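You operate a simulated robot arm through the tools that you are given. There is no shell and no other tool.

You are at the controls of a simulated robot arm. One attempt, no reset.

TASK
Put things in order on the top of the service table. At the end: the dark red pump is on the white photo board; the stubby grey driver stands where the white bottle (marked "EYE WASH") stood; the silver steel spring from the top of the service table stands on top of the grey pump; the white bottle from the top of the service table stands where the dark red pump stood; whatever was shut is shut again. Leave all else as you found it, and nothing knocked over. Set down upright: dark red pump.

Only the result counts: the job must be done as asked and must still hold three seconds after the hand-in. Knocking over, shifting, dropping, spilling or breaking anything else fails it.

THE ROBOT
A 7-joint arm with a two-finger parallel gripper, fixed in place. Base frame: the origin is at the foot of the arm, x ahead of it, y to its left, z up; the work surface is at about z = 0. Units: mm, rad, N and s.
With the tool pointing down near the work surface it reaches from about 220 to 580 mm from the base axis. Its first joint turns from -1.152 to 1.152 rad. Payload 2.5 kg.
The tool frame sits at the grasp point between the pads (the TCP): z along the fingers, y along the line on which they close. The tips reach 23 mm beyond it. The gripper opens to 94 mm. The fingers are 38 mm wide and 10 mm thick; the gripper's body (54 by 96 mm) begins 39 mm behind the TCP.
Orientation is that of the tool frame in the base frame, as a unit quaternion [x, y, z, w]. With the fingers straight down and closing along the base's y, the tool's x points along the base's -x, its y along +y and its z along -z.

THE INTERFACE
- The arm moves only by the tool step_arm. Its argument "moves" is a list of rows, each an object (a shift or turn left out is 0, a gripper value left out holds the last) with "turn": the turn, a rotation vector about the base's x, y, z in rad, a list of three; "delta_pos": the shift along the base's x, y, z in mm, a list of three; "jaw": the opening, from 0 (shut) to 1 (fully open). In form: [{"turn": [ax, ay, az], "delta_pos": [tx, ty, tz], "jaw": jaw}, ...]. A call has 1 to 20 rows; each row is the pose to reach, as a shift and turn from the pose commanded when the call began. A row lasts 0.2 s, in which the tool goes at most 50 mm and 0.15 rad; a call with a longer step from one row to the next is refused whole, and so is a gripper value outside its range. Where a pose cannot be reached the arm comes as near as it can. A force on the tool above 40 N (or 10 N above the force at the start of the call, whichever is more), or a blocked arm, ends the call early, and 0.2 s more pass. Each finger travels about 108 mm/s and halts on what it meets, pressing with about 37 N; the grip force reading is that of the motor and also rises with nothing between the fingers. The clock runs only during rows and for 0.2 s after the last one: add rows that repeat a pose to give the fingers time. It gives the time, the measured TCP pose, the force on the tool (base axes), the opening and the grip force at its end, in the units of the frame above (readings bear some noise), with the torque about the TCP (base axes, N m) and any sound that the robot's microphone picked up.
- Cameras (640 x 400 px; columns grow to the right, rows downward): "scene" is fixed at [110.3, -399.2, 548]; the picture's right is [0.90, -0.43, 0.00], its down [-0.23, -0.48, -0.84] and it looks along [0.36, 0.76, -0.54] (base axes); focal length 318 px, centre (320, 200). "wrist" rides on the gripper at [86, 16, -74] in the tool frame; the picture's right is [-0.18, 0.98, 0.00], its down [-0.58, -0.11, -0.81] and it looks along [-0.79, -0.15, 0.59] (tool axes); focal length 243 px, centre (320, 200). There is no depth. A picture from a camera that has moved, and an enlarged one, comes with that camera's place and axes in the base frame and with its lens.
- grab_frame(camera): a new picture of that camera. It takes no simulated time.
- close_up(camera, box): a new picture of the part [left, top, right, bottom] of that camera's present view, enlarged. It takes no simulated time.
- job_done(): hands the job in; it is judged then, once.

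Places have to be worked out from the pictures, the camera data and where the tool is seen. Open the gripper and draw the arm clear of the work before you hand the job in, unless the task says otherwise.

The tools are called after "Emit:" by a JSON object that holds its "method" and its "body". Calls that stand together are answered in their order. step_arm: Moves the arm, as the interface text tells. Its arguments: {"type":"object","properties":{"moves":{"type":"array","items":{"type":"object","properties":{"turn":{"type":"array","items":{"type":"number"}},"delta_pos":{"type":"array","items":{"type":"number"}},"jaw":{"type":"number"}}}}},"required":["moves"]} The other tools are called the same way: grab_frame (camera) takes a picture; close_up (camera, box) takes an enlarged picture of a part of a camera's view; job_done () hands the job in.

At the start:

```text
time: 0.0
tool_pos: [270.2, 280.3, 309.1]
ee_rot: [-0.001, 1.0, 0.0, 0.0]
force: [0.8, -0.2, 0.3]
ft_torque: [-0.01, 0.01, -0.02]
finger_gap: 94.2
finger_force: 0.1
```

scene: 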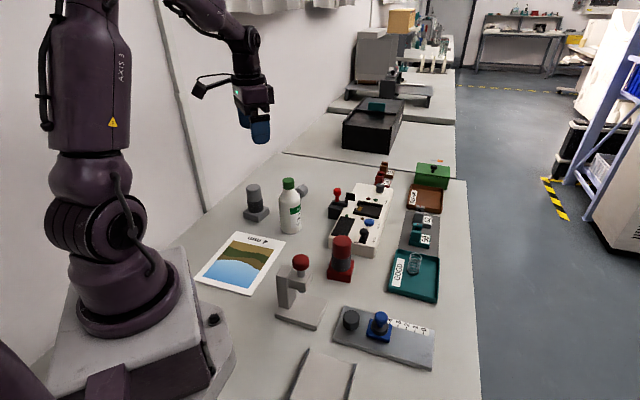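
wrist: 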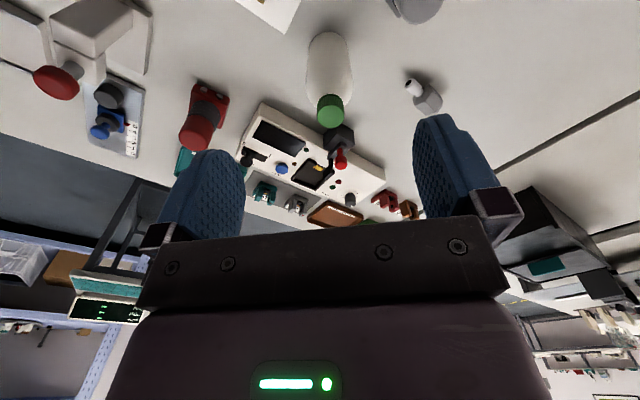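

I'll begin by looking at enlarged views of the table to identify every object.

Emit:
{"method": "close_up", "body": {"camera": "scene", "box": [180, 150, 340, 250]}}

Emit:
{"method": "close_up", "body": {"camera": "scene", "box": [320, 150, 480, 250]}}

Emit:
{"method": "close_up", "body": {"camera": "scene", "box": [260, 220, 460, 345]}}

Emit:
{"method": "close_up", "body": {"camera": "scene", "box": [180, 220, 340, 320]}}

Emit:
{"method": "close_up", "body": {"camera": "wrist", "box": [0, 0, 320, 200]}}

Emit:
{"method": "close_up", "body": {"camera": "wrist", "box": [220, 60, 460, 230]}}

```text
4.00 times, centred on (260, 200) of scene
camera zoom: at [110.3, -399.2, 548.0], right [0.9, -0.43, 0.0], down [-0.23, -0.48, -0.84], along [0.36, 0.76, -0.54], focal length 1271 px, centre (560, 200)
```

zoom: 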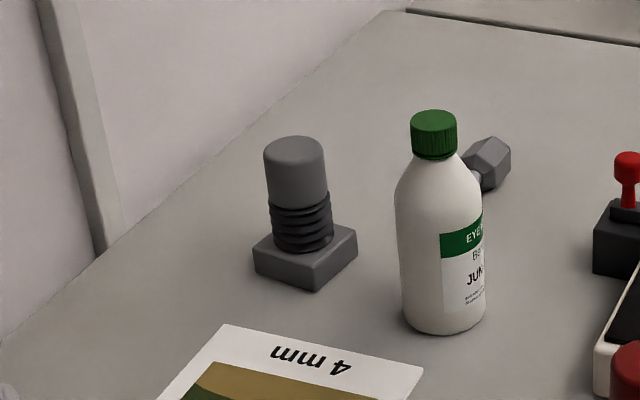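

```text
4.00 times, centred on (400, 200) of scene
camera zoom: at [110.3, -399.2, 548.0], right [0.9, -0.43, 0.0], down [-0.23, -0.48, -0.84], along [0.36, 0.76, -0.54], focal length 1271 px, centre (0, 200)
```

zoom: 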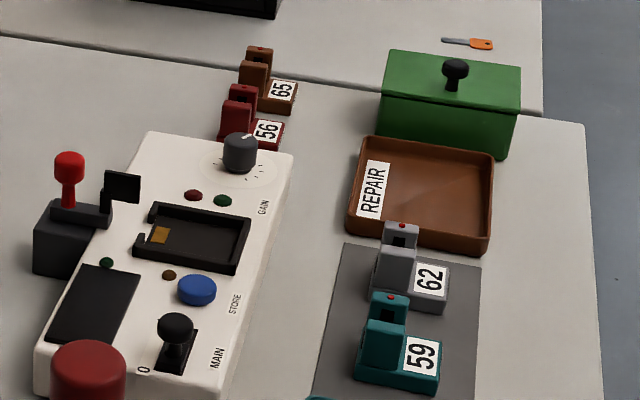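

```text
3.20 times, centred on (360, 282) of scene
camera zoom: at [110.3, -399.2, 548.0], right [0.9, -0.43, 0.0], down [-0.23, -0.48, -0.84], along [0.36, 0.76, -0.54], focal length 1017 px, centre (192, -64)
```

zoom: 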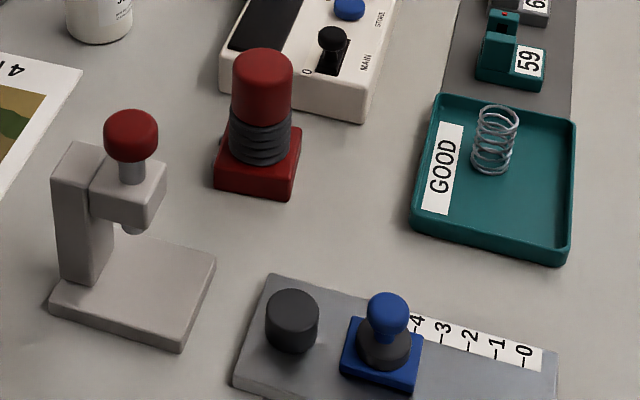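

```text
4.00 times, centred on (260, 270) of scene
camera zoom: at [110.3, -399.2, 548.0], right [0.9, -0.43, 0.0], down [-0.23, -0.48, -0.84], along [0.36, 0.76, -0.54], focal length 1271 px, centre (560, -80)
```

zoom: 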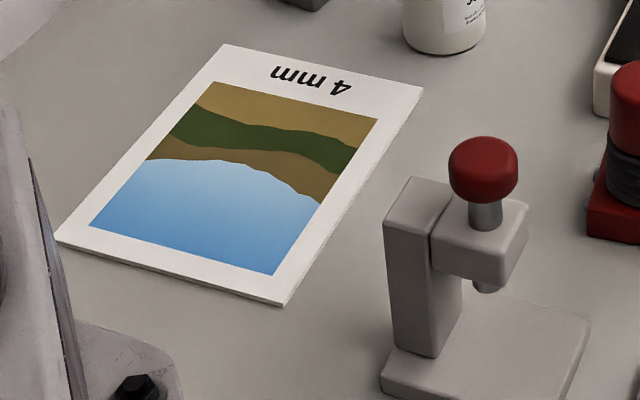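

```text
2.00 times, centred on (160, 100) of wrist
camera zoom: at [184.2, 297.1, 383.0], right [0.18, 0.98, 0.0], down [0.58, -0.11, 0.81], along [0.79, -0.15, -0.59], focal length 485 px, centre (640, 400)
```

zoom: 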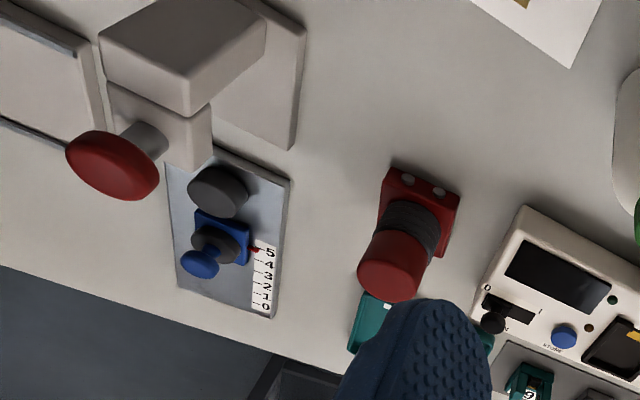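

```text
2.35 times, centred on (340, 145) of wrist
camera zoom: at [184.2, 297.1, 383.0], right [0.18, 0.98, 0.0], down [0.58, -0.11, 0.81], along [0.79, -0.15, -0.59], focal length 571 px, centre (273, 329)
```

zoom: 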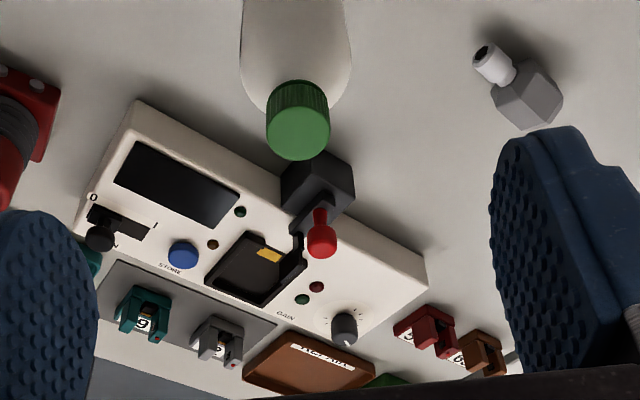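

The main items are visible. I'll zoom further on the driver, the grey pump, the dark red pump and the spring to get their shape and place.

Emit:
{"method": "close_up", "body": {"camera": "wrist", "box": [380, 50, 476, 110]}}

Emit:
{"method": "close_up", "body": {"camera": "scene", "box": [264, 165, 344, 215]}}

Emit:
{"method": "close_up", "body": {"camera": "scene", "box": [310, 225, 390, 290]}}

Emit:
{"method": "close_up", "body": {"camera": "scene", "box": [380, 240, 450, 304]}}

Emit:
{"method": "close_up", "body": {"camera": "scene", "box": [225, 175, 305, 225]}}

Emit:
{"method": "close_up", "body": {"camera": "wrist", "box": [160, 60, 260, 160]}}

```text
6.67 times, centred on (428, 80) of wrist
camera zoom: at [184.2, 297.1, 383.0], right [0.18, 0.98, 0.0], down [0.58, -0.11, 0.81], along [0.79, -0.15, -0.59], focal length 1618 px, centre (-400, 1000)
```

zoom: 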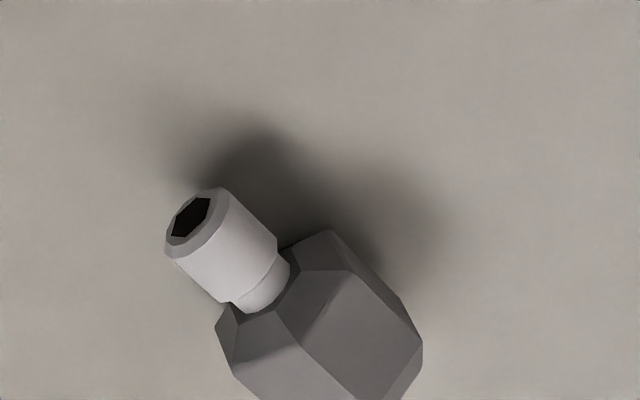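

```text
8.00 times, centred on (304, 190) of scene
camera zoom: at [110.3, -399.2, 548.0], right [0.9, -0.43, 0.0], down [-0.23, -0.48, -0.84], along [0.36, 0.76, -0.54], focal length 2542 px, centre (448, 280)
```

zoom: 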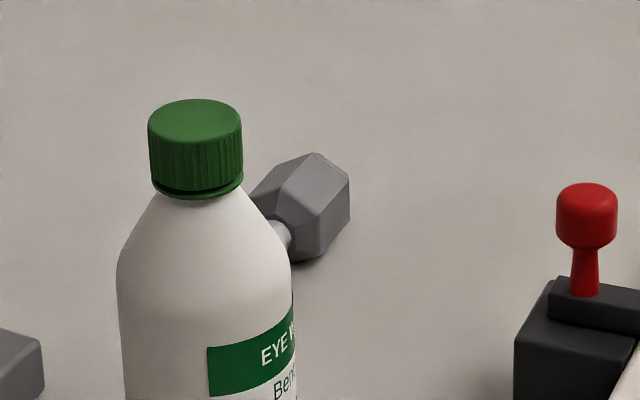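

```text
6.15 times, centred on (350, 258) of scene
camera zoom: at [110.3, -399.2, 548.0], right [0.9, -0.43, 0.0], down [-0.23, -0.48, -0.84], along [0.36, 0.76, -0.54], focal length 1956 px, centre (135, -154)
```

zoom: 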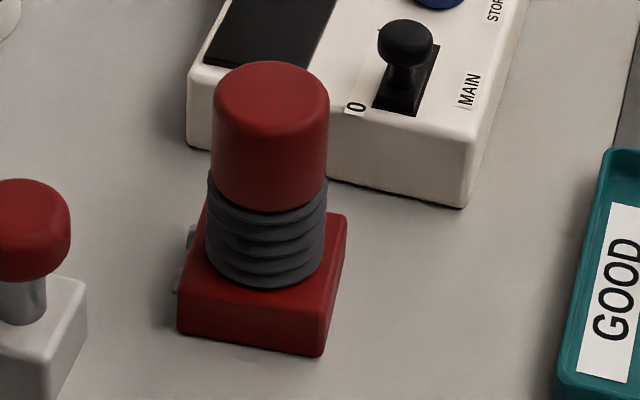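

```text
6.25 times, centred on (415, 272) of scene
camera zoom: at [110.3, -399.2, 548.0], right [0.9, -0.43, 0.0], down [-0.23, -0.48, -0.84], along [0.36, 0.76, -0.54], focal length 1986 px, centre (-274, -250)
```

zoom: 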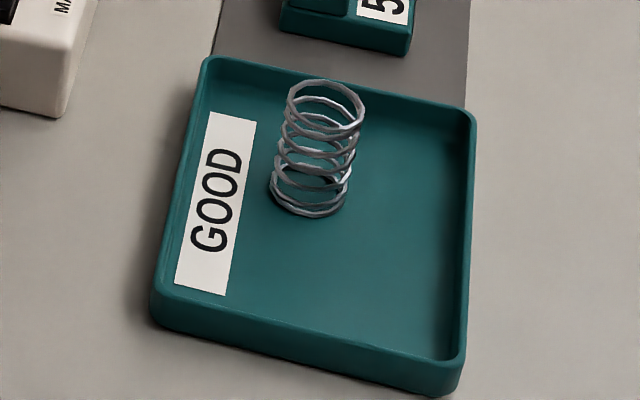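

```text
8.00 times, centred on (265, 200) of scene
camera zoom: at [110.3, -399.2, 548.0], right [0.9, -0.43, 0.0], down [-0.23, -0.48, -0.84], along [0.36, 0.76, -0.54], focal length 2542 px, centre (760, 200)
```

zoom: 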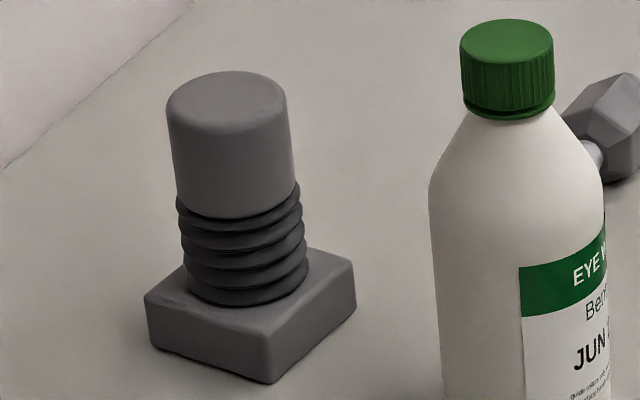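

```text
4.00 times, centred on (210, 110) of wrist
camera zoom: at [184.2, 297.1, 383.0], right [0.18, 0.98, 0.0], down [0.58, -0.11, 0.81], along [0.79, -0.15, -0.59], focal length 970 px, centre (760, 560)
```

zoom: 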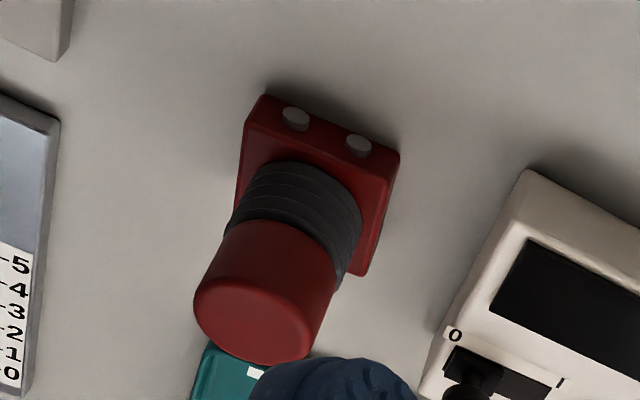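

The driver lies on its side behind the bottle, at about (434, 423). I put the dark red pump at about (385, 64), the bottle at (342, 278), the grey pump at (271, 373) and the spring at (539, -9). First I move above the dark red pump with the gripper yawed by -30° and check the alignment.

Emit:
{"method": "step_arm", "body": {"moves": [{"delta_pos": [14, -27, 0], "turn": [0, 0, -0.065], "jaw": 1}, {"delta_pos": [28, -54, 0], "turn": [0, 0, -0.13], "jaw": 1}, {"delta_pos": [43, -81, -10], "turn": [0, 0, -0.195], "jaw": 1}, {"delta_pos": [57, -108, -25], "turn": [0, 0, -0.26], "jaw": 1}, {"delta_pos": [72, -135, -45], "turn": [0, 0, -0.325], "jaw": 1}, {"delta_pos": [86, -162, -65], "turn": [0, 0, -0.39], "jaw": 1}, {"delta_pos": [100, -189, -80], "turn": [0, 0, -0.46], "jaw": 1}, {"delta_pos": [115, -216, -99], "turn": [0, 0, -0.5236], "jaw": 1}, {"delta_pos": [115, -216, -99], "turn": [0, 0, -0.5236], "jaw": 1}]}}

```text
time: 2.0
tool_pos: [385.6, 63.6, 210.2]
ee_rot: [0.259, 0.966, -0.001, -0.001]
force: [-0.4, -0.5, -0.9]
ft_torque: [0.02, 0.01, 0.02]
finger_gap: 94.1
finger_force: 0.1
```

The arm reached the pose above the pump. I check both views.

Emit:
{"method": "grab_frame", "body": {"camera": "wrist"}}

Emit:
{"method": "grab_frame", "body": {"camera": "scene"}}

Emit:
{"method": "close_up", "body": {"camera": "scene", "box": [264, 160, 344, 210]}}

```text
taken
camera wrist: at [319.0, 121.1, 284.7], right [0.65, 0.76, 0.0], down [0.45, -0.39, 0.81], along [0.61, -0.53, -0.59], focal length 243 px, centre (320, 200)
```

wrist: 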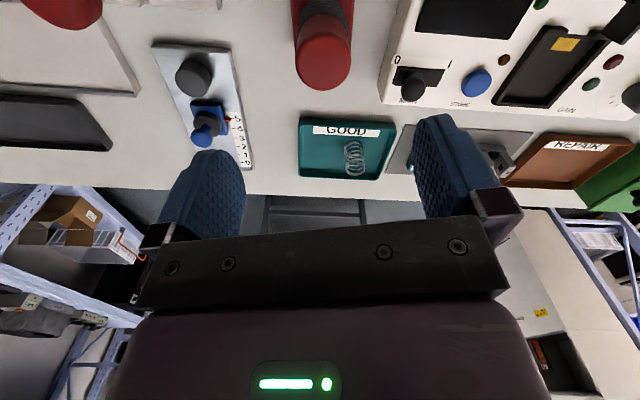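

```text
taken
```

scene: 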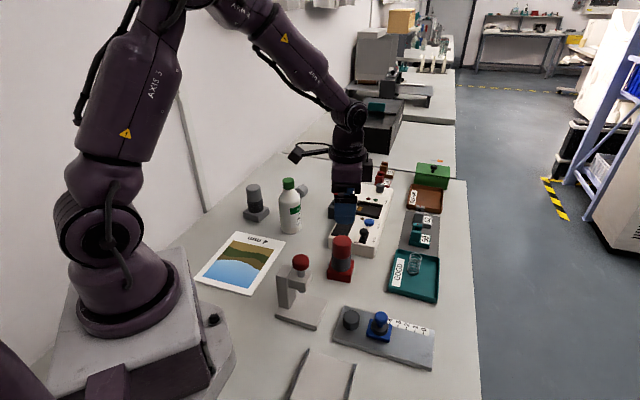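

```text
8.00 times, centred on (304, 185) of scene
camera zoom: at [110.3, -399.2, 548.0], right [0.9, -0.43, 0.0], down [-0.23, -0.48, -0.84], along [0.36, 0.76, -0.54], focal length 2542 px, centre (448, 320)
```

zoom: 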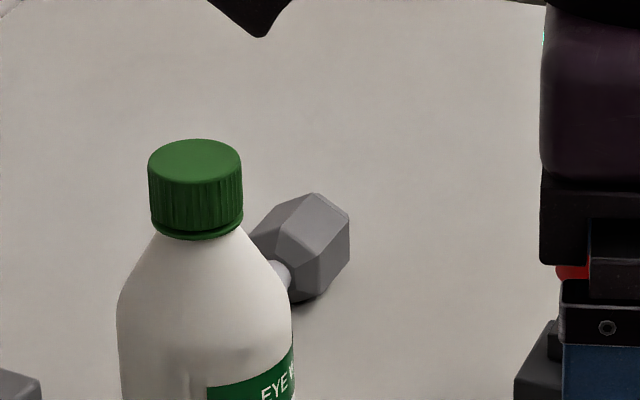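

The pump appears nearly centred under the gripper. I zoom in to fine-tune before descending.

Emit:
{"method": "close_up", "body": {"camera": "wrist", "box": [260, 0, 388, 100]}}

Emit:
{"method": "close_up", "body": {"camera": "wrist", "box": [290, 100, 410, 190]}}

Emit:
{"method": "close_up", "body": {"camera": "scene", "box": [280, 140, 420, 290]}}

```text
4.00 times, centred on (324, 50) of wrist
camera zoom: at [319.0, 121.1, 284.7], right [0.65, 0.76, 0.0], down [0.45, -0.39, 0.81], along [0.61, -0.53, -0.59], focal length 970 px, centre (304, 800)
```

zoom: 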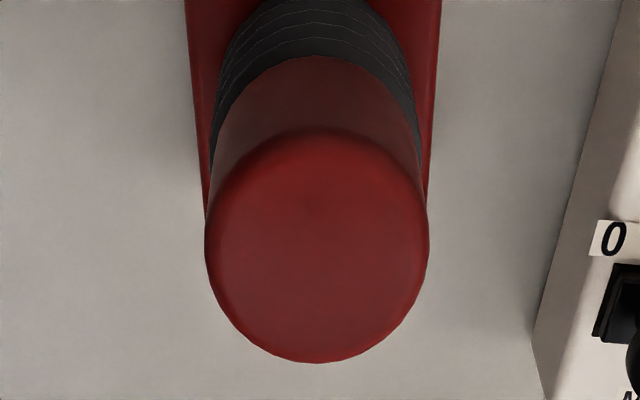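

```text
4.44 times, centred on (350, 145) of wrist
camera zoom: at [319.0, 121.1, 284.7], right [0.65, 0.76, 0.0], down [0.45, -0.39, 0.81], along [0.61, -0.53, -0.59], focal length 1078 px, centre (187, 444)
```

zoom: 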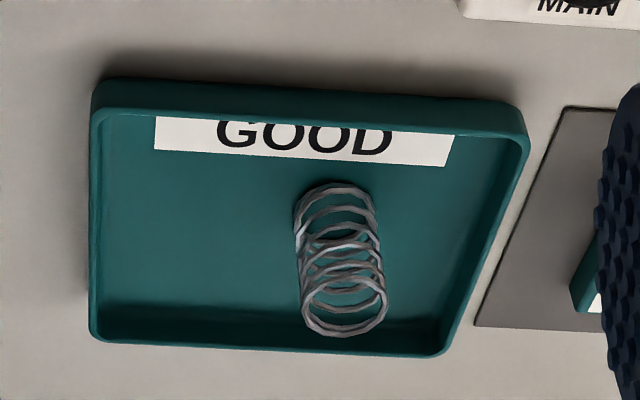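

```text
2.67 times, centred on (350, 215) of scene
camera zoom: at [110.3, -399.2, 548.0], right [0.9, -0.43, 0.0], down [-0.23, -0.48, -0.84], along [0.36, 0.76, -0.54], focal length 848 px, centre (240, 160)
```

zoom: 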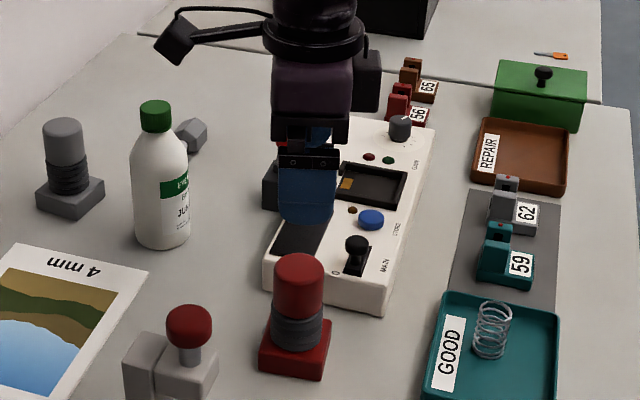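

The pump's axis comes out at about (384, 66) with its top at about z = 98. I shift slightly, descend to TCP z of about 78, and close on the head.

Emit:
{"method": "step_arm", "body": {"moves": [{"delta_pos": [-1.5, 2.5, -20], "jaw": 1}, {"delta_pos": [-1.5, 2.5, -45], "jaw": 1}, {"delta_pos": [-1.5, 2.5, -70], "jaw": 1}, {"delta_pos": [-1.5, 2.5, -95], "jaw": 1}, {"delta_pos": [-1.5, 2.5, -115], "jaw": 1}, {"delta_pos": [-1.5, 2.5, -131], "jaw": 1}, {"delta_pos": [-1.5, 2.5, -131], "jaw": 1}]}}

```text
time: 3.6
tool_pos: [384.5, 66.8, 78.7]
ee_rot: [0.259, 0.966, 0.0, 0.001]
force: [-0.4, 0.0, 0.4]
ft_torque: [0.01, 0.0, 0.02]
finger_gap: 93.9
finger_force: 0.0
```

The descent met nothing. I check that the head sits between the fingers before closing.

Emit:
{"method": "close_up", "body": {"camera": "scene", "box": [280, 190, 420, 300]}}

Emit:
{"method": "grab_frame", "body": {"camera": "wrist"}}

```text
3.64 times, centred on (350, 245) of scene
camera zoom: at [110.3, -399.2, 548.0], right [0.9, -0.43, 0.0], down [-0.23, -0.48, -0.84], along [0.36, 0.76, -0.54], focal length 1156 px, centre (211, 36)
```

zoom: 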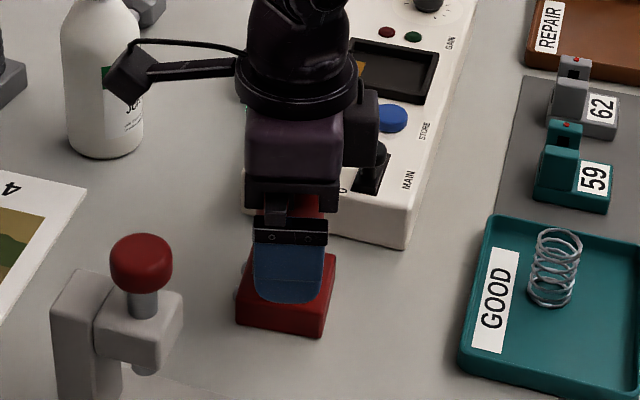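

```text
taken
camera wrist: at [318.4, 124.4, 153.6], right [0.65, 0.76, 0.0], down [0.45, -0.39, 0.81], along [0.61, -0.52, -0.59], focal length 243 px, centre (320, 200)
```

wrist: 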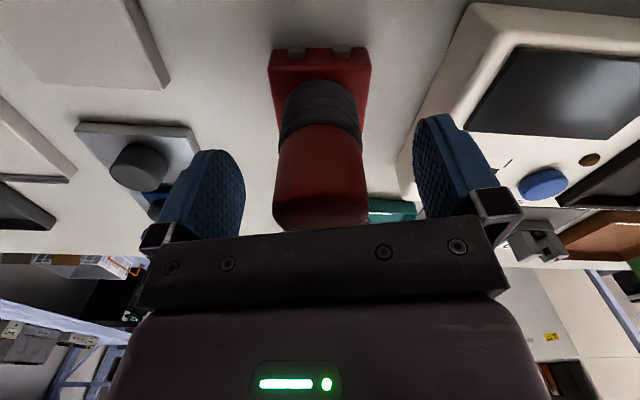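

The head is centred between the pads and clear of the instrument. I close the gripper.

Emit:
{"method": "step_arm", "body": {"moves": [{"jaw": 0.6}, {"jaw": 0.4}, {"jaw": 0.3}, {"jaw": 0.3}, {"jaw": 0.3}]}}

```text
time: 4.8
tool_pos: [385.1, 67.1, 79.8]
ee_rot: [0.259, 0.966, 0.0, 0.0]
force: [0.4, 0.3, 0.4]
ft_torque: [-0.01, -0.05, 0.01]
finger_gap: 42.6
finger_force: 36.9
```

The gripper holds the 42.6 mm head. I lift a little and check that the whole pump comes up.

Emit:
{"method": "step_arm", "body": {"moves": [{"delta_pos": [0, 0, 8]}, {"delta_pos": [0, 0, 20]}, {"delta_pos": [0, 0, 40]}, {"delta_pos": [0, 0, 60]}, {"delta_pos": [0, 0, 60]}]}}

Emit:
{"method": "grab_frame", "body": {"camera": "wrist"}}

Emit:
{"method": "grab_frame", "body": {"camera": "scene"}}

```text
time: 6.0
tool_pos: [383.1, 67.4, 138.8]
ee_rot: [0.258, 0.966, 0.001, 0.0]
force: [0.1, 0.1, -3.6]
ft_torque: [0.04, 0.02, 0.0]
finger_gap: 42.4
finger_force: 36.6
```

```text
taken
camera wrist: at [317.4, 124.6, 213.5], right [0.65, 0.76, 0.0], down [0.45, -0.39, 0.81], along [0.61, -0.52, -0.59], focal length 243 px, centre (320, 200)
```

wrist: 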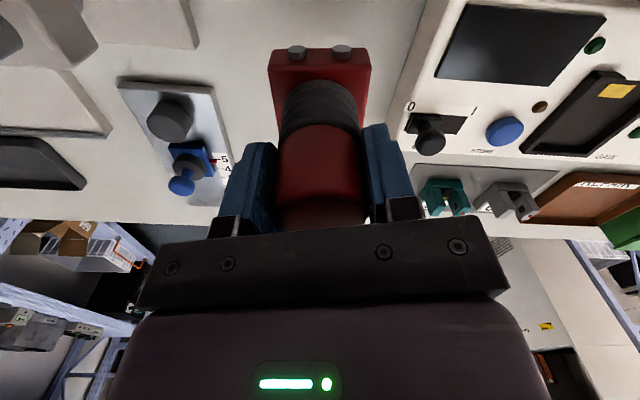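

```text
taken
```

scene: 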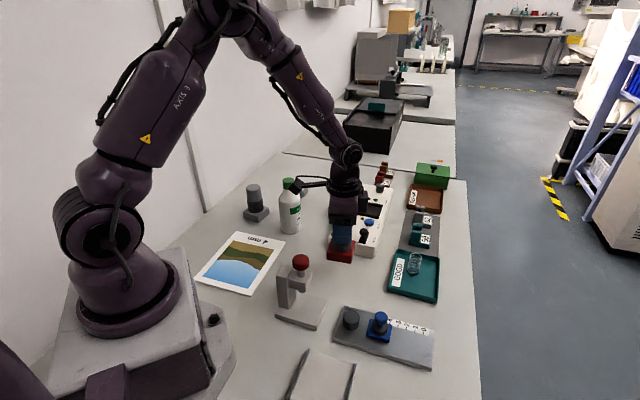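

The pump is lifted cleanly, weighing about 3.6 N. I raise it to about z = 195 and carry it over the photo board to about (202, 221).

Emit:
{"method": "step_arm", "body": {"moves": [{"delta_pos": [0, 0, 25]}, {"delta_pos": [-8, 7, 50]}, {"delta_pos": [-26, 22, 60]}, {"delta_pos": [-48, 41, 60]}, {"delta_pos": [-72, 61, 60]}, {"delta_pos": [-97, 82, 60]}, {"delta_pos": [-122, 103, 60]}, {"delta_pos": [-147, 124, 60]}, {"delta_pos": [-168, 142, 60]}, {"delta_pos": [-179, 152, 55]}, {"delta_pos": [-181, 154, 45]}, {"delta_pos": [-181, 154, 25]}, {"delta_pos": [-181, 154, 5]}, {"delta_pos": [-181, 154, -15]}, {"delta_pos": [-181, 154, -30]}, {"delta_pos": [-181, 154, -30]}]}}

Emit:
{"method": "grab_frame", "body": {"camera": "wrist"}}

Emit:
{"method": "close_up", "body": {"camera": "scene", "box": [170, 170, 340, 310]}}

```text
time: 9.4
tool_pos: [202.2, 221.0, 107.0]
ee_rot: [0.259, 0.966, 0.0, 0.001]
force: [-0.1, -0.1, -3.1]
ft_torque: [0.01, -0.01, 0.05]
finger_gap: 42.6
finger_force: 37.6
```

```text
taken
camera wrist: at [136.3, 278.3, 182.5], right [0.65, 0.76, 0.0], down [0.45, -0.39, 0.81], along [0.61, -0.52, -0.59], focal length 243 px, centre (320, 200)
```

wrist: 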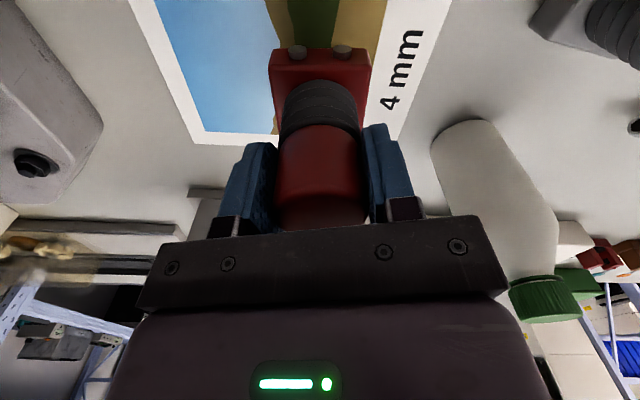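

```text
2.86 times, centred on (255, 240) of scene
camera zoom: at [110.3, -399.1, 548.0], right [0.9, -0.43, 0.0], down [-0.23, -0.48, -0.84], along [0.36, 0.76, -0.54], focal length 908 px, centre (506, 86)
```

zoom: 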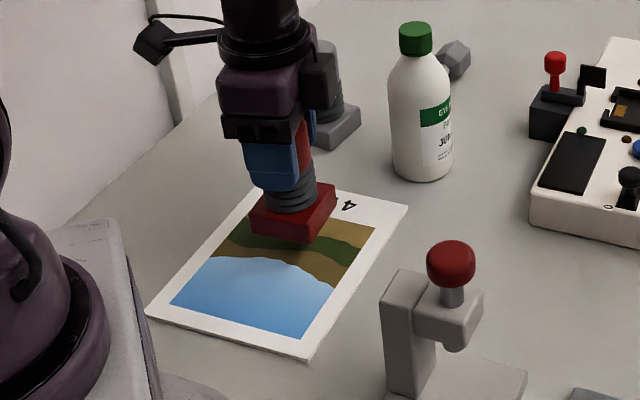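

The pump hangs over the board, bottom at about z = 27. I lower it gently to just above the surface.

Emit:
{"method": "step_arm", "body": {"moves": [{"delta_pos": [0, 0, -8]}, {"delta_pos": [0, 0, -15]}, {"delta_pos": [0, 0, -20]}, {"delta_pos": [0, 0, -21.5]}, {"delta_pos": [0, 0, -21.5]}]}}

```text
time: 10.6
tool_pos: [203.1, 220.9, 87.3]
ee_rot: [0.259, 0.966, 0.0, 0.0]
force: [-0.5, -0.6, -3.2]
ft_torque: [0.0, -0.04, 0.0]
finger_gap: 42.6
finger_force: 37.0
```

It is still hanging free (fz = -3.2). I go down in small steps and watch the force.

Emit:
{"method": "step_arm", "body": {"moves": [{"delta_pos": [0, 0, -1]}, {"delta_pos": [0, 0, -1.5]}, {"delta_pos": [0, 0, -1.5]}]}}

Emit:
{"method": "close_up", "body": {"camera": "scene", "box": [220, 200, 300, 270]}}

```text
time: 11.4
tool_pos: [203.1, 221.4, 85.9]
ee_rot: [0.26, 0.966, 0.0, 0.0]
force: [0.4, 0.2, -3.9]
ft_torque: [-0.02, 0.01, -0.04]
finger_gap: 42.5
finger_force: 37.1
```

```text
5.71 times, centred on (260, 235) of scene
camera zoom: at [110.3, -399.1, 548.0], right [0.9, -0.43, 0.0], down [-0.23, -0.48, -0.84], along [0.36, 0.76, -0.54], focal length 1816 px, centre (663, 0)
```

zoom: 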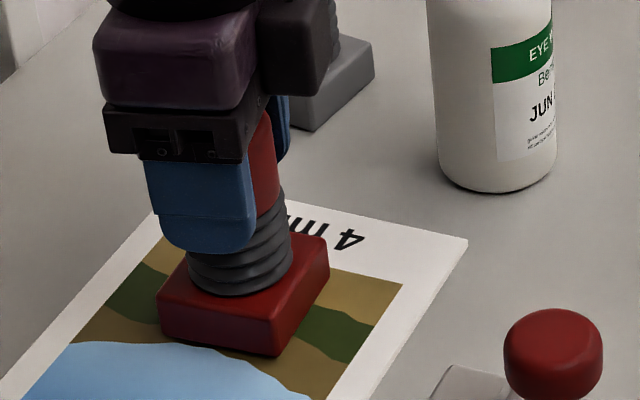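

Emit:
{"method": "step_arm", "body": {"moves": [{"delta_pos": [0, 0, -1]}, {"delta_pos": [0, 0, -1]}]}}

```text
time: 12.0
tool_pos: [204.4, 220.4, 85.6]
ee_rot: [0.26, 0.966, 0.0, 0.0]
force: [0.8, 0.3, -2.4]
ft_torque: [-0.01, 0.01, -0.02]
finger_gap: 42.4
finger_force: 36.9
```

fz is about -2.4, so still mostly hanging. The commanded height is 85.1 and contact should come near 82–83, so I keep stepping down by 1 mm.

Emit:
{"method": "step_arm", "body": {"moves": [{"delta_pos": [0, 0, -1]}, {"delta_pos": [0, 0, -1]}]}}

```text
time: 12.6
tool_pos: [203.6, 220.9, 84.3]
ee_rot: [0.259, 0.966, 0.0, 0.0]
force: [0.2, 0.3, -3.0]
ft_torque: [0.03, -0.04, -0.01]
finger_gap: 42.1
finger_force: 37.3
```

No contact yet (fz = -3.0); one more millimetre.

Emit:
{"method": "step_arm", "body": {"moves": [{"delta_pos": [0, 0, -1]}, {"delta_pos": [0, 0, -1]}]}}

```text
time: 13.2
tool_pos: [203.6, 220.3, 83.4]
ee_rot: [0.258, 0.966, 0.0, 0.0]
force: [-2.4, -3.3, 13.7]
ft_torque: [-0.22, 0.16, 0.15]
finger_gap: 42.5
finger_force: 37.3
```

Contact is made (fz = 13.7). I ease up half a millimetre and open the fingers to release the pump.

Emit:
{"method": "step_arm", "body": {"moves": [{"delta_pos": [0, 0, 0.5]}, {"delta_pos": [0, 0, 0.5], "jaw": 0.55}, {"delta_pos": [0, 0, 0.5], "jaw": 0.7}, {"delta_pos": [0, 0, 0.5], "jaw": 0.8}, {"delta_pos": [0, 0, 0.5], "jaw": 0.8}]}}

Emit:
{"method": "grab_frame", "body": {"camera": "wrist"}}

```text
time: 14.4
tool_pos: [203.7, 220.6, 82.6]
ee_rot: [0.259, 0.966, 0.0, 0.0]
force: [-0.2, -0.1, -0.9]
ft_torque: [-0.02, 0.0, -0.02]
finger_gap: 75.0
finger_force: 0.1
```

```text
taken
camera wrist: at [136.4, 278.8, 157.7], right [0.65, 0.76, 0.0], down [0.45, -0.39, 0.81], along [0.61, -0.52, -0.59], focal length 243 px, centre (320, 200)
```

wrist: 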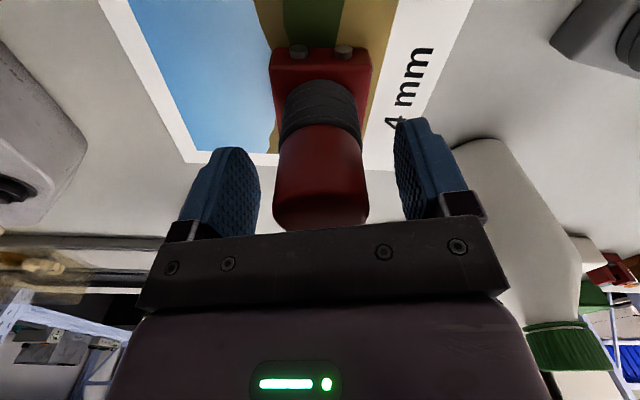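

The pump stands free on the board. I rise straight up, then go above the bottle at about (342, 278).

Emit:
{"method": "step_arm", "body": {"moves": [{"delta_pos": [0, 0, 15]}, {"delta_pos": [0, 0, 45]}, {"delta_pos": [0, 0, 85]}, {"delta_pos": [0, 0, 125]}, {"delta_pos": [10, 4, 150], "jaw": 1}, {"delta_pos": [40, 17, 157], "jaw": 1}, {"delta_pos": [75, 31, 157], "jaw": 1}, {"delta_pos": [108, 45, 157], "jaw": 1}, {"delta_pos": [132, 55, 157], "jaw": 1}, {"delta_pos": [138, 57, 157], "jaw": 1}, {"delta_pos": [138, 57, 157], "jaw": 1}]}}

Emit:
{"method": "grab_frame", "body": {"camera": "wrist"}}

Emit:
{"method": "grab_frame", "body": {"camera": "scene"}}

```text
time: 16.8
tool_pos: [340.2, 278.6, 239.5]
ee_rot: [0.259, 0.966, 0.0, -0.001]
force: [0.5, -0.1, 0.3]
ft_torque: [0.02, 0.03, 0.05]
finger_gap: 94.0
finger_force: 0.0
```

```text
taken
camera wrist: at [273.9, 336.4, 314.6], right [0.65, 0.76, 0.0], down [0.45, -0.39, 0.81], along [0.61, -0.52, -0.59], focal length 243 px, centre (320, 200)
```

wrist: 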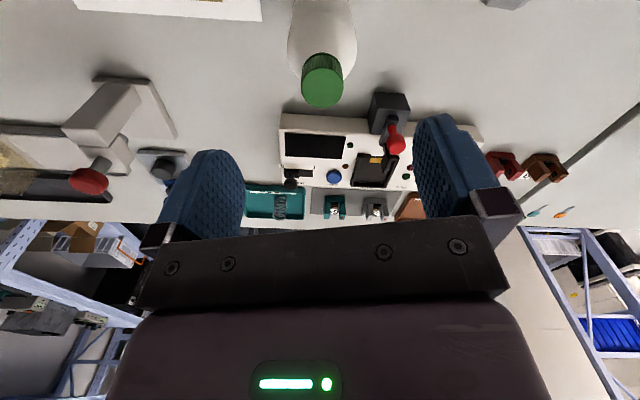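

```text
taken
```

scene: 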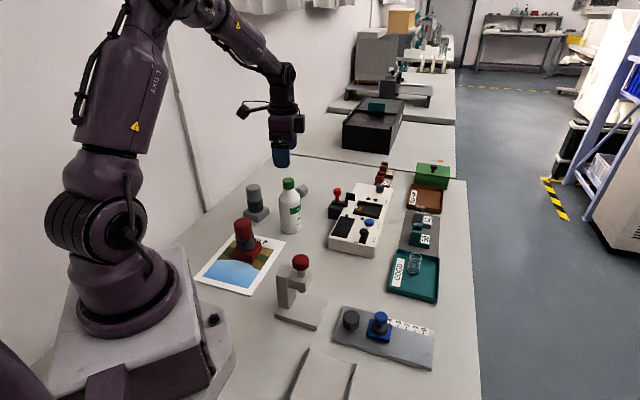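

I zoom on the cap to measure the bottle's axis and the cap height, and also verify the placed pump.

Emit:
{"method": "close_up", "body": {"camera": "wrist", "box": [270, 40, 374, 120]}}

Emit:
{"method": "close_up", "body": {"camera": "wrist", "box": [260, 0, 388, 80]}}

Emit:
{"method": "close_up", "body": {"camera": "scene", "box": [190, 165, 320, 300]}}

```text
5.00 times, centred on (322, 80) of wrist
camera zoom: at [273.9, 336.4, 314.6], right [0.65, 0.76, 0.0], down [0.45, -0.39, 0.81], along [0.61, -0.52, -0.59], focal length 1213 px, centre (310, 800)
```

zoom: 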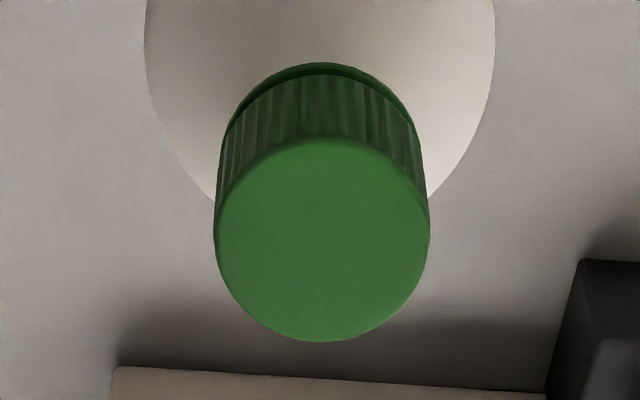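

```text
5.00 times, centred on (324, 40) of wrist
camera zoom: at [273.9, 336.4, 314.6], right [0.65, 0.76, 0.0], down [0.45, -0.39, 0.81], along [0.61, -0.52, -0.59], focal length 1213 px, centre (300, 1000)
```

zoom: 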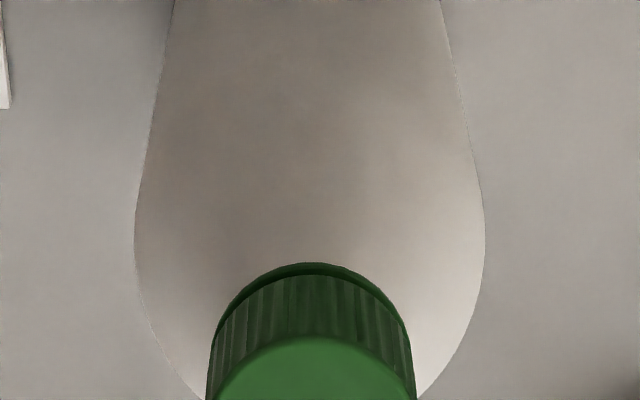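

```text
2.96 times, centred on (255, 232) of scene
camera zoom: at [110.3, -399.2, 548.0], right [0.9, -0.43, 0.0], down [-0.23, -0.48, -0.84], along [0.36, 0.76, -0.54], focal length 942 px, centre (513, 104)
```

zoom: 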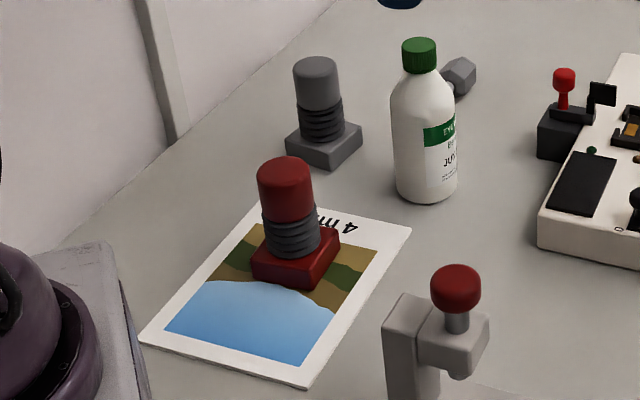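

The bottle's axis comes out at (341.8, 279.8), with a 30 mm cap between about z = 129 and 154; the dark red pump stands upright on the board. I descend so the tips just clear the shoulder, at TCP z of about 152.

Emit:
{"method": "step_arm", "body": {"moves": [{"delta_pos": [1.4, 1.3, -20], "jaw": 1}, {"delta_pos": [1.4, 1.3, -45], "jaw": 1}, {"delta_pos": [1.4, 1.3, -65], "jaw": 0.9}, {"delta_pos": [1.4, 1.3, -80], "jaw": 0.8}, {"delta_pos": [1.4, 1.3, -88], "jaw": 0.7}, {"delta_pos": [1.4, 1.3, -88], "jaw": 0.7}]}}

Emit:
{"method": "grab_frame", "body": {"camera": "wrist"}}

Emit:
{"method": "close_up", "body": {"camera": "scene", "box": [240, 130, 360, 250]}}

```text
time: 18.2
tool_pos: [343.5, 280.5, 151.7]
ee_rot: [0.259, 0.966, 0.0, 0.0]
force: [0.0, 1.0, 0.3]
ft_torque: [0.02, -0.05, -0.02]
finger_gap: 66.0
finger_force: 0.1
```

```text
taken
camera wrist: at [275.6, 337.1, 225.8], right [0.65, 0.76, 0.0], down [0.45, -0.39, 0.81], along [0.61, -0.52, -0.59], focal length 243 px, centre (320, 200)
```

wrist: 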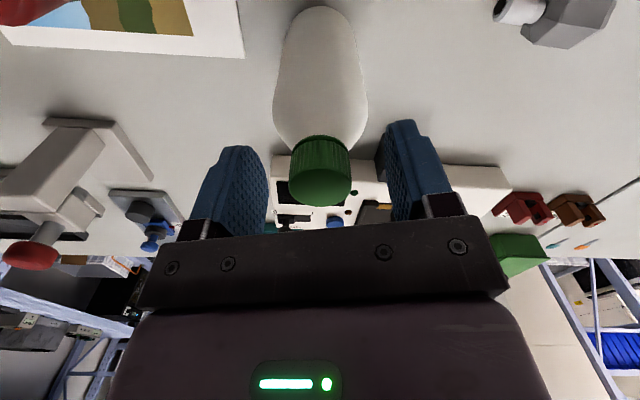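

```text
3.33 times, centred on (300, 190) of scene
camera zoom: at [110.3, -399.2, 548.0], right [0.9, -0.43, 0.0], down [-0.23, -0.48, -0.84], along [0.36, 0.76, -0.54], focal length 1059 px, centre (387, 233)
```

zoom: 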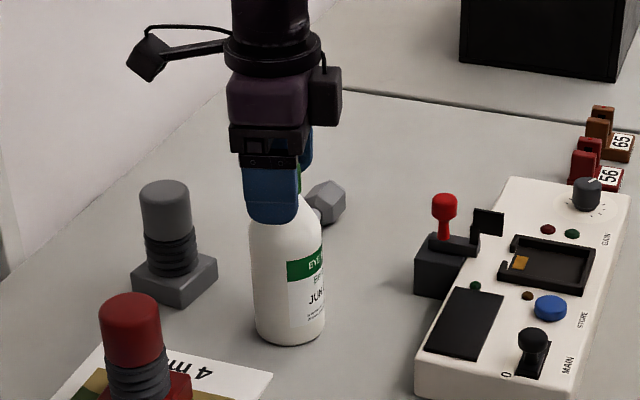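

The cap lies centred between the pads. I close the gripper on it.

Emit:
{"method": "step_arm", "body": {"moves": [{"jaw": 0.5}, {"jaw": 0.38}, {"jaw": 0.3}, {"jaw": 0.2}, {"jaw": 0.2}, {"jaw": 0.2}]}}

Emit:
{"method": "grab_frame", "body": {"camera": "wrist"}}

```text
time: 19.6
tool_pos: [341.9, 279.1, 151.4]
ee_rot: [0.259, 0.966, 0.001, 0.0]
force: [-0.5, -0.6, 0.0]
ft_torque: [-0.05, -0.03, 0.0]
finger_gap: 29.0
finger_force: 36.4
```

```text
taken
camera wrist: at [275.6, 337.1, 226.1], right [0.65, 0.76, 0.0], down [0.45, -0.39, 0.81], along [0.61, -0.52, -0.59], focal length 243 px, centre (320, 200)
```

wrist: 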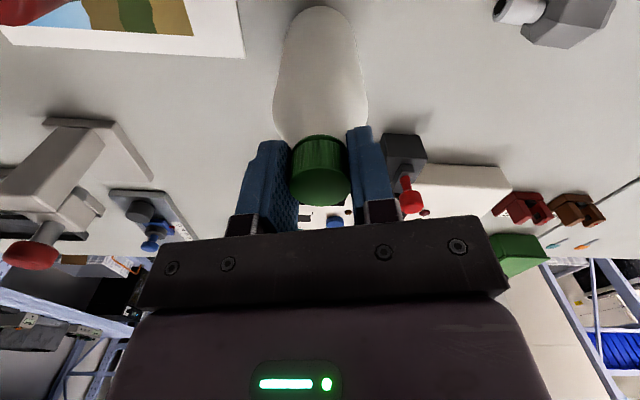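

The cap is held at 29 mm. I lift slowly and check the bottle's hang.

Emit:
{"method": "step_arm", "body": {"moves": [{"delta_pos": [0, 0, 5]}, {"delta_pos": [0, 0, 15]}, {"delta_pos": [0, 0, 30]}, {"delta_pos": [0, 0, 50]}, {"delta_pos": [0, 0, 70]}, {"delta_pos": [0, 0, 70]}]}}

Emit:
{"method": "grab_frame", "body": {"camera": "wrist"}}

Emit:
{"method": "grab_frame", "body": {"camera": "scene"}}

```text
time: 21.0
tool_pos: [342.3, 279.7, 222.0]
ee_rot: [0.259, 0.966, 0.0, -0.001]
force: [0.2, 0.5, -2.5]
ft_torque: [-0.01, 0.02, 0.01]
finger_gap: 29.0
finger_force: 37.6
```

```text
taken
camera wrist: at [275.8, 337.1, 296.5], right [0.65, 0.76, 0.0], down [0.45, -0.39, 0.81], along [0.61, -0.52, -0.59], focal length 243 px, centre (320, 200)
```

wrist: 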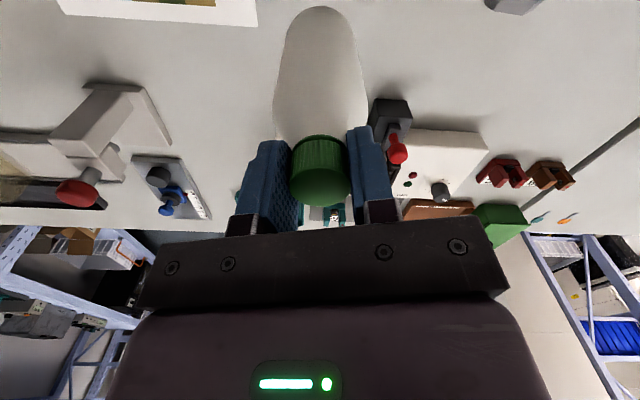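

```text
taken
```

scene: 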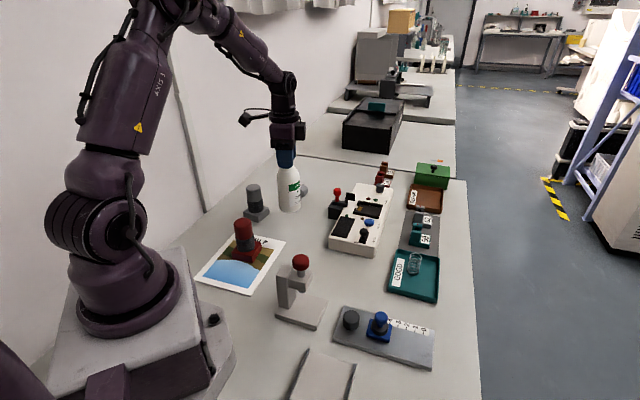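

The bottle hangs straight, weighing about 2.5 N. I raise it well above the instrument and carry it over to the dark red pump's old spot at (384, 65.5).

Emit:
{"method": "step_arm", "body": {"moves": [{"delta_pos": [0, 0, 20]}, {"delta_pos": [0, 0, 42]}, {"delta_pos": [2, -8, 58]}, {"delta_pos": [6, -28, 62]}, {"delta_pos": [11, -54, 62]}, {"delta_pos": [16, -81, 62]}, {"delta_pos": [21, -108, 62]}, {"delta_pos": [27, -135, 62]}, {"delta_pos": [32, -162, 62]}, {"delta_pos": [37, -188, 62]}, {"delta_pos": [41, -206, 62]}, {"delta_pos": [41.9, -213.6, 58]}, {"delta_pos": [41.9, -213.6, 40]}, {"delta_pos": [41.9, -213.6, 18]}, {"delta_pos": [41.9, -213.6, -4]}, {"delta_pos": [41.9, -213.6, -24]}, {"delta_pos": [41.9, -213.6, -42]}, {"delta_pos": [41.9, -213.6, -50]}, {"delta_pos": [41.9, -213.6, -50]}]}}

Emit:
{"method": "grab_frame", "body": {"camera": "wrist"}}

Emit:
{"method": "close_up", "body": {"camera": "scene", "box": [270, 170, 430, 300]}}

```text
time: 25.0
tool_pos: [384.2, 65.9, 171.8]
ee_rot: [0.26, 0.966, 0.0, 0.001]
force: [0.0, 0.3, -2.3]
ft_torque: [-0.01, 0.01, -0.03]
finger_gap: 29.1
finger_force: 37.3
```

```text
taken
camera wrist: at [317.9, 123.3, 246.5], right [0.65, 0.76, 0.0], down [0.45, -0.39, 0.81], along [0.61, -0.52, -0.59], focal length 243 px, centre (320, 200)
```

wrist: 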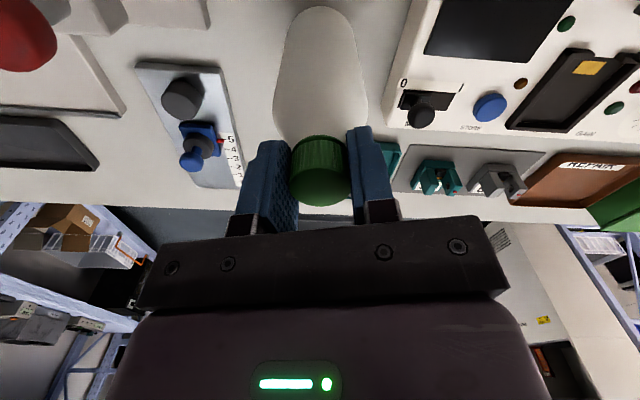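

```text
3.08 times, centred on (350, 235) of scene
camera zoom: at [110.3, -399.2, 548.0], right [0.9, -0.43, 0.0], down [-0.23, -0.48, -0.84], along [0.36, 0.76, -0.54], focal length 978 px, centre (228, 92)
```

zoom: 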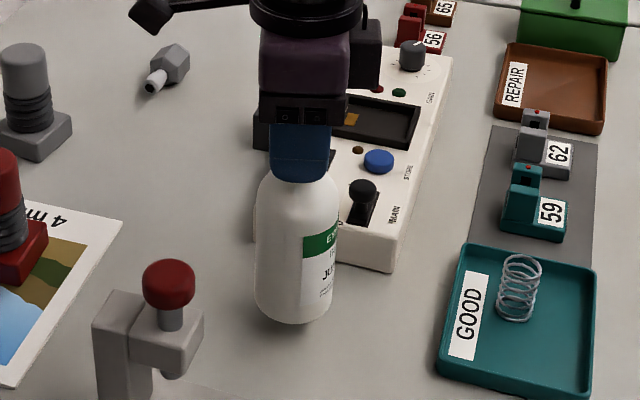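

The bottle hovers 20 mm above the spot, clear of its neighbours. I lower it to about 1.5 mm above the table.

Emit:
{"method": "step_arm", "body": {"moves": [{"delta_pos": [0, 0, -7]}, {"delta_pos": [0, 0, -13]}, {"delta_pos": [0, 0, -17]}, {"delta_pos": [0, 0, -18.5]}, {"delta_pos": [0, 0, -18.5]}]}}

```text
time: 26.2
tool_pos: [383.6, 66.8, 154.4]
ee_rot: [0.259, 0.966, 0.0, 0.0]
force: [0.8, -0.4, -2.3]
ft_torque: [-0.03, 0.0, 0.01]
finger_gap: 29.0
finger_force: 36.5
```

The bottle is still hanging (fz = -2.3). I step down a millimetre more.

Emit:
{"method": "step_arm", "body": {"moves": [{"delta_pos": [0, 0, -1]}, {"delta_pos": [0, 0, -1]}]}}

```text
time: 26.8
tool_pos: [384.2, 65.8, 152.7]
ee_rot: [0.259, 0.966, 0.0, 0.0]
force: [-0.7, 1.1, -1.7]
ft_torque: [0.02, 0.02, 0.02]
finger_gap: 29.0
finger_force: 37.2
```

fz is -1.7, so it is near contact; another 0.7 mm down.

Emit:
{"method": "step_arm", "body": {"moves": [{"delta_pos": [0, 0, -0.7]}, {"delta_pos": [0, 0, -0.7]}]}}

```text
time: 27.4
tool_pos: [383.3, 66.1, 151.2]
ee_rot: [0.259, 0.966, 0.001, 0.0]
force: [-0.7, -1.3, -2.2]
ft_torque: [0.02, -0.01, -0.01]
finger_gap: 29.0
finger_force: 37.0
```

Still hanging at the commanded height of 152.4; 0.7 mm further.

Emit:
{"method": "step_arm", "body": {"moves": [{"delta_pos": [0, 0, -0.7]}, {"delta_pos": [0, 0, -0.7]}]}}

```text
time: 28.0
tool_pos: [383.7, 65.8, 152.3]
ee_rot: [0.258, 0.966, 0.0, 0.0]
force: [-5.0, -0.5, 14.5]
ft_torque: [0.05, 0.55, 0.08]
finger_gap: 29.2
finger_force: 36.5
```

Contact (fz = 14.5). I ease up 0.4 mm and open the fingers gently.

Emit:
{"method": "step_arm", "body": {"moves": [{"delta_pos": [0, 0, 0.4]}, {"delta_pos": [0, 0, 0.4], "jaw": 0.36}, {"delta_pos": [0, 0, 0.4], "jaw": 0.45}, {"delta_pos": [0, 0, 0.4], "jaw": 0.6}, {"delta_pos": [0, 0, 0.4], "jaw": 0.75}, {"delta_pos": [0, 0, 0.4], "jaw": 0.75}]}}

Emit:
{"method": "grab_frame", "body": {"camera": "wrist"}}

```text
time: 29.4
tool_pos: [384.2, 65.7, 151.3]
ee_rot: [0.258, 0.966, -0.001, 0.0]
force: [-0.1, -0.1, -1.0]
ft_torque: [-0.03, 0.0, 0.02]
finger_gap: 70.6
finger_force: 0.2
```

```text
taken
camera wrist: at [317.5, 123.4, 225.9], right [0.65, 0.76, 0.0], down [0.45, -0.39, 0.81], along [0.61, -0.52, -0.59], focal length 243 px, centre (320, 200)
```

wrist: 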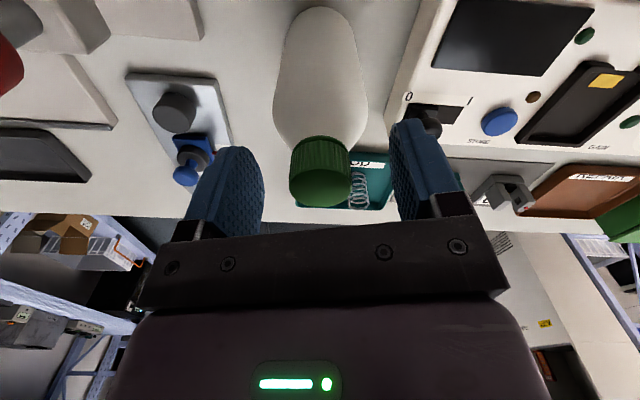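

The bottle stands free. I rise straight up, then swing to a view pose near the driver with the gripper yawed to about +40°, roughly along the driver's axis.

Emit:
{"method": "step_arm", "body": {"moves": [{"delta_pos": [0, 0, 20], "jaw": 0.75}, {"delta_pos": [0, 0, 55], "jaw": 0.75}, {"delta_pos": [0, 0, 95], "jaw": 0.75}, {"delta_pos": [0, 0, 130], "jaw": 0.75}, {"delta_pos": [-5, 30, 130], "turn": [0, 0, 0.13], "jaw": 0.75}, {"delta_pos": [-10, 60, 130], "turn": [0, 0, 0.26], "jaw": 0.75}, {"delta_pos": [-15, 90, 130], "turn": [0, 0, 0.39], "jaw": 0.75}, {"delta_pos": [-20, 120, 130], "turn": [0, 0, 0.52], "jaw": 0.75}, {"delta_pos": [-25, 150, 130], "turn": [0, 0, 0.65], "jaw": 0.75}, {"delta_pos": [-30, 180, 130], "turn": [0, 0, 0.78], "jaw": 0.75}, {"delta_pos": [-35, 210, 130], "turn": [0, 0, 0.91], "jaw": 0.75}, {"delta_pos": [-40, 235, 120], "turn": [0, 0, 1.04], "jaw": 0.75}, {"delta_pos": [-44, 255, 100], "turn": [0, 0, 1.15], "jaw": 0.75}, {"delta_pos": [-44, 265, 80], "turn": [0, 0, 1.2217], "jaw": 0.75}, {"delta_pos": [-44, 265, 80], "turn": [0, 0, 1.2217], "jaw": 0.75}]}}

Emit:
{"method": "grab_frame", "body": {"camera": "wrist"}}

Emit:
{"method": "grab_frame", "body": {"camera": "scene"}}

```text
time: 32.6
tool_pos: [340.3, 331.7, 231.5]
ee_rot: [-0.342, 0.94, 0.0, 0.0]
force: [-0.7, -0.1, 0.5]
ft_torque: [0.01, -0.05, 0.03]
finger_gap: 70.5
finger_force: 0.0
```

```text
taken
camera wrist: at [263.7, 287.4, 305.5], right [-0.49, 0.87, 0.0], down [0.51, 0.29, 0.81], along [0.7, 0.4, -0.59], focal length 243 px, centre (320, 200)
```

wrist: 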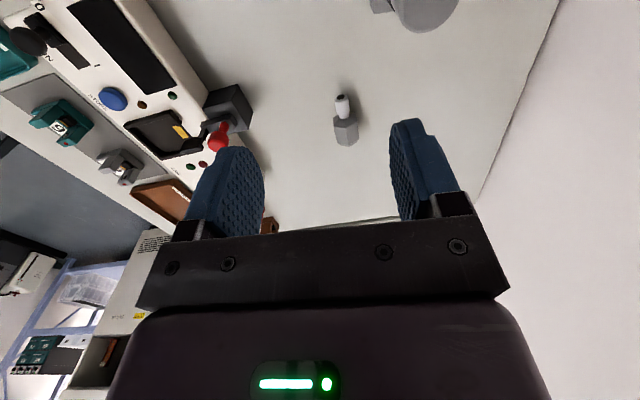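

```text
taken
```

scene: 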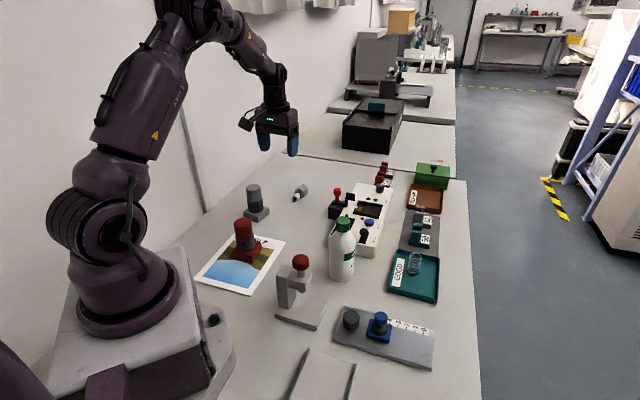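

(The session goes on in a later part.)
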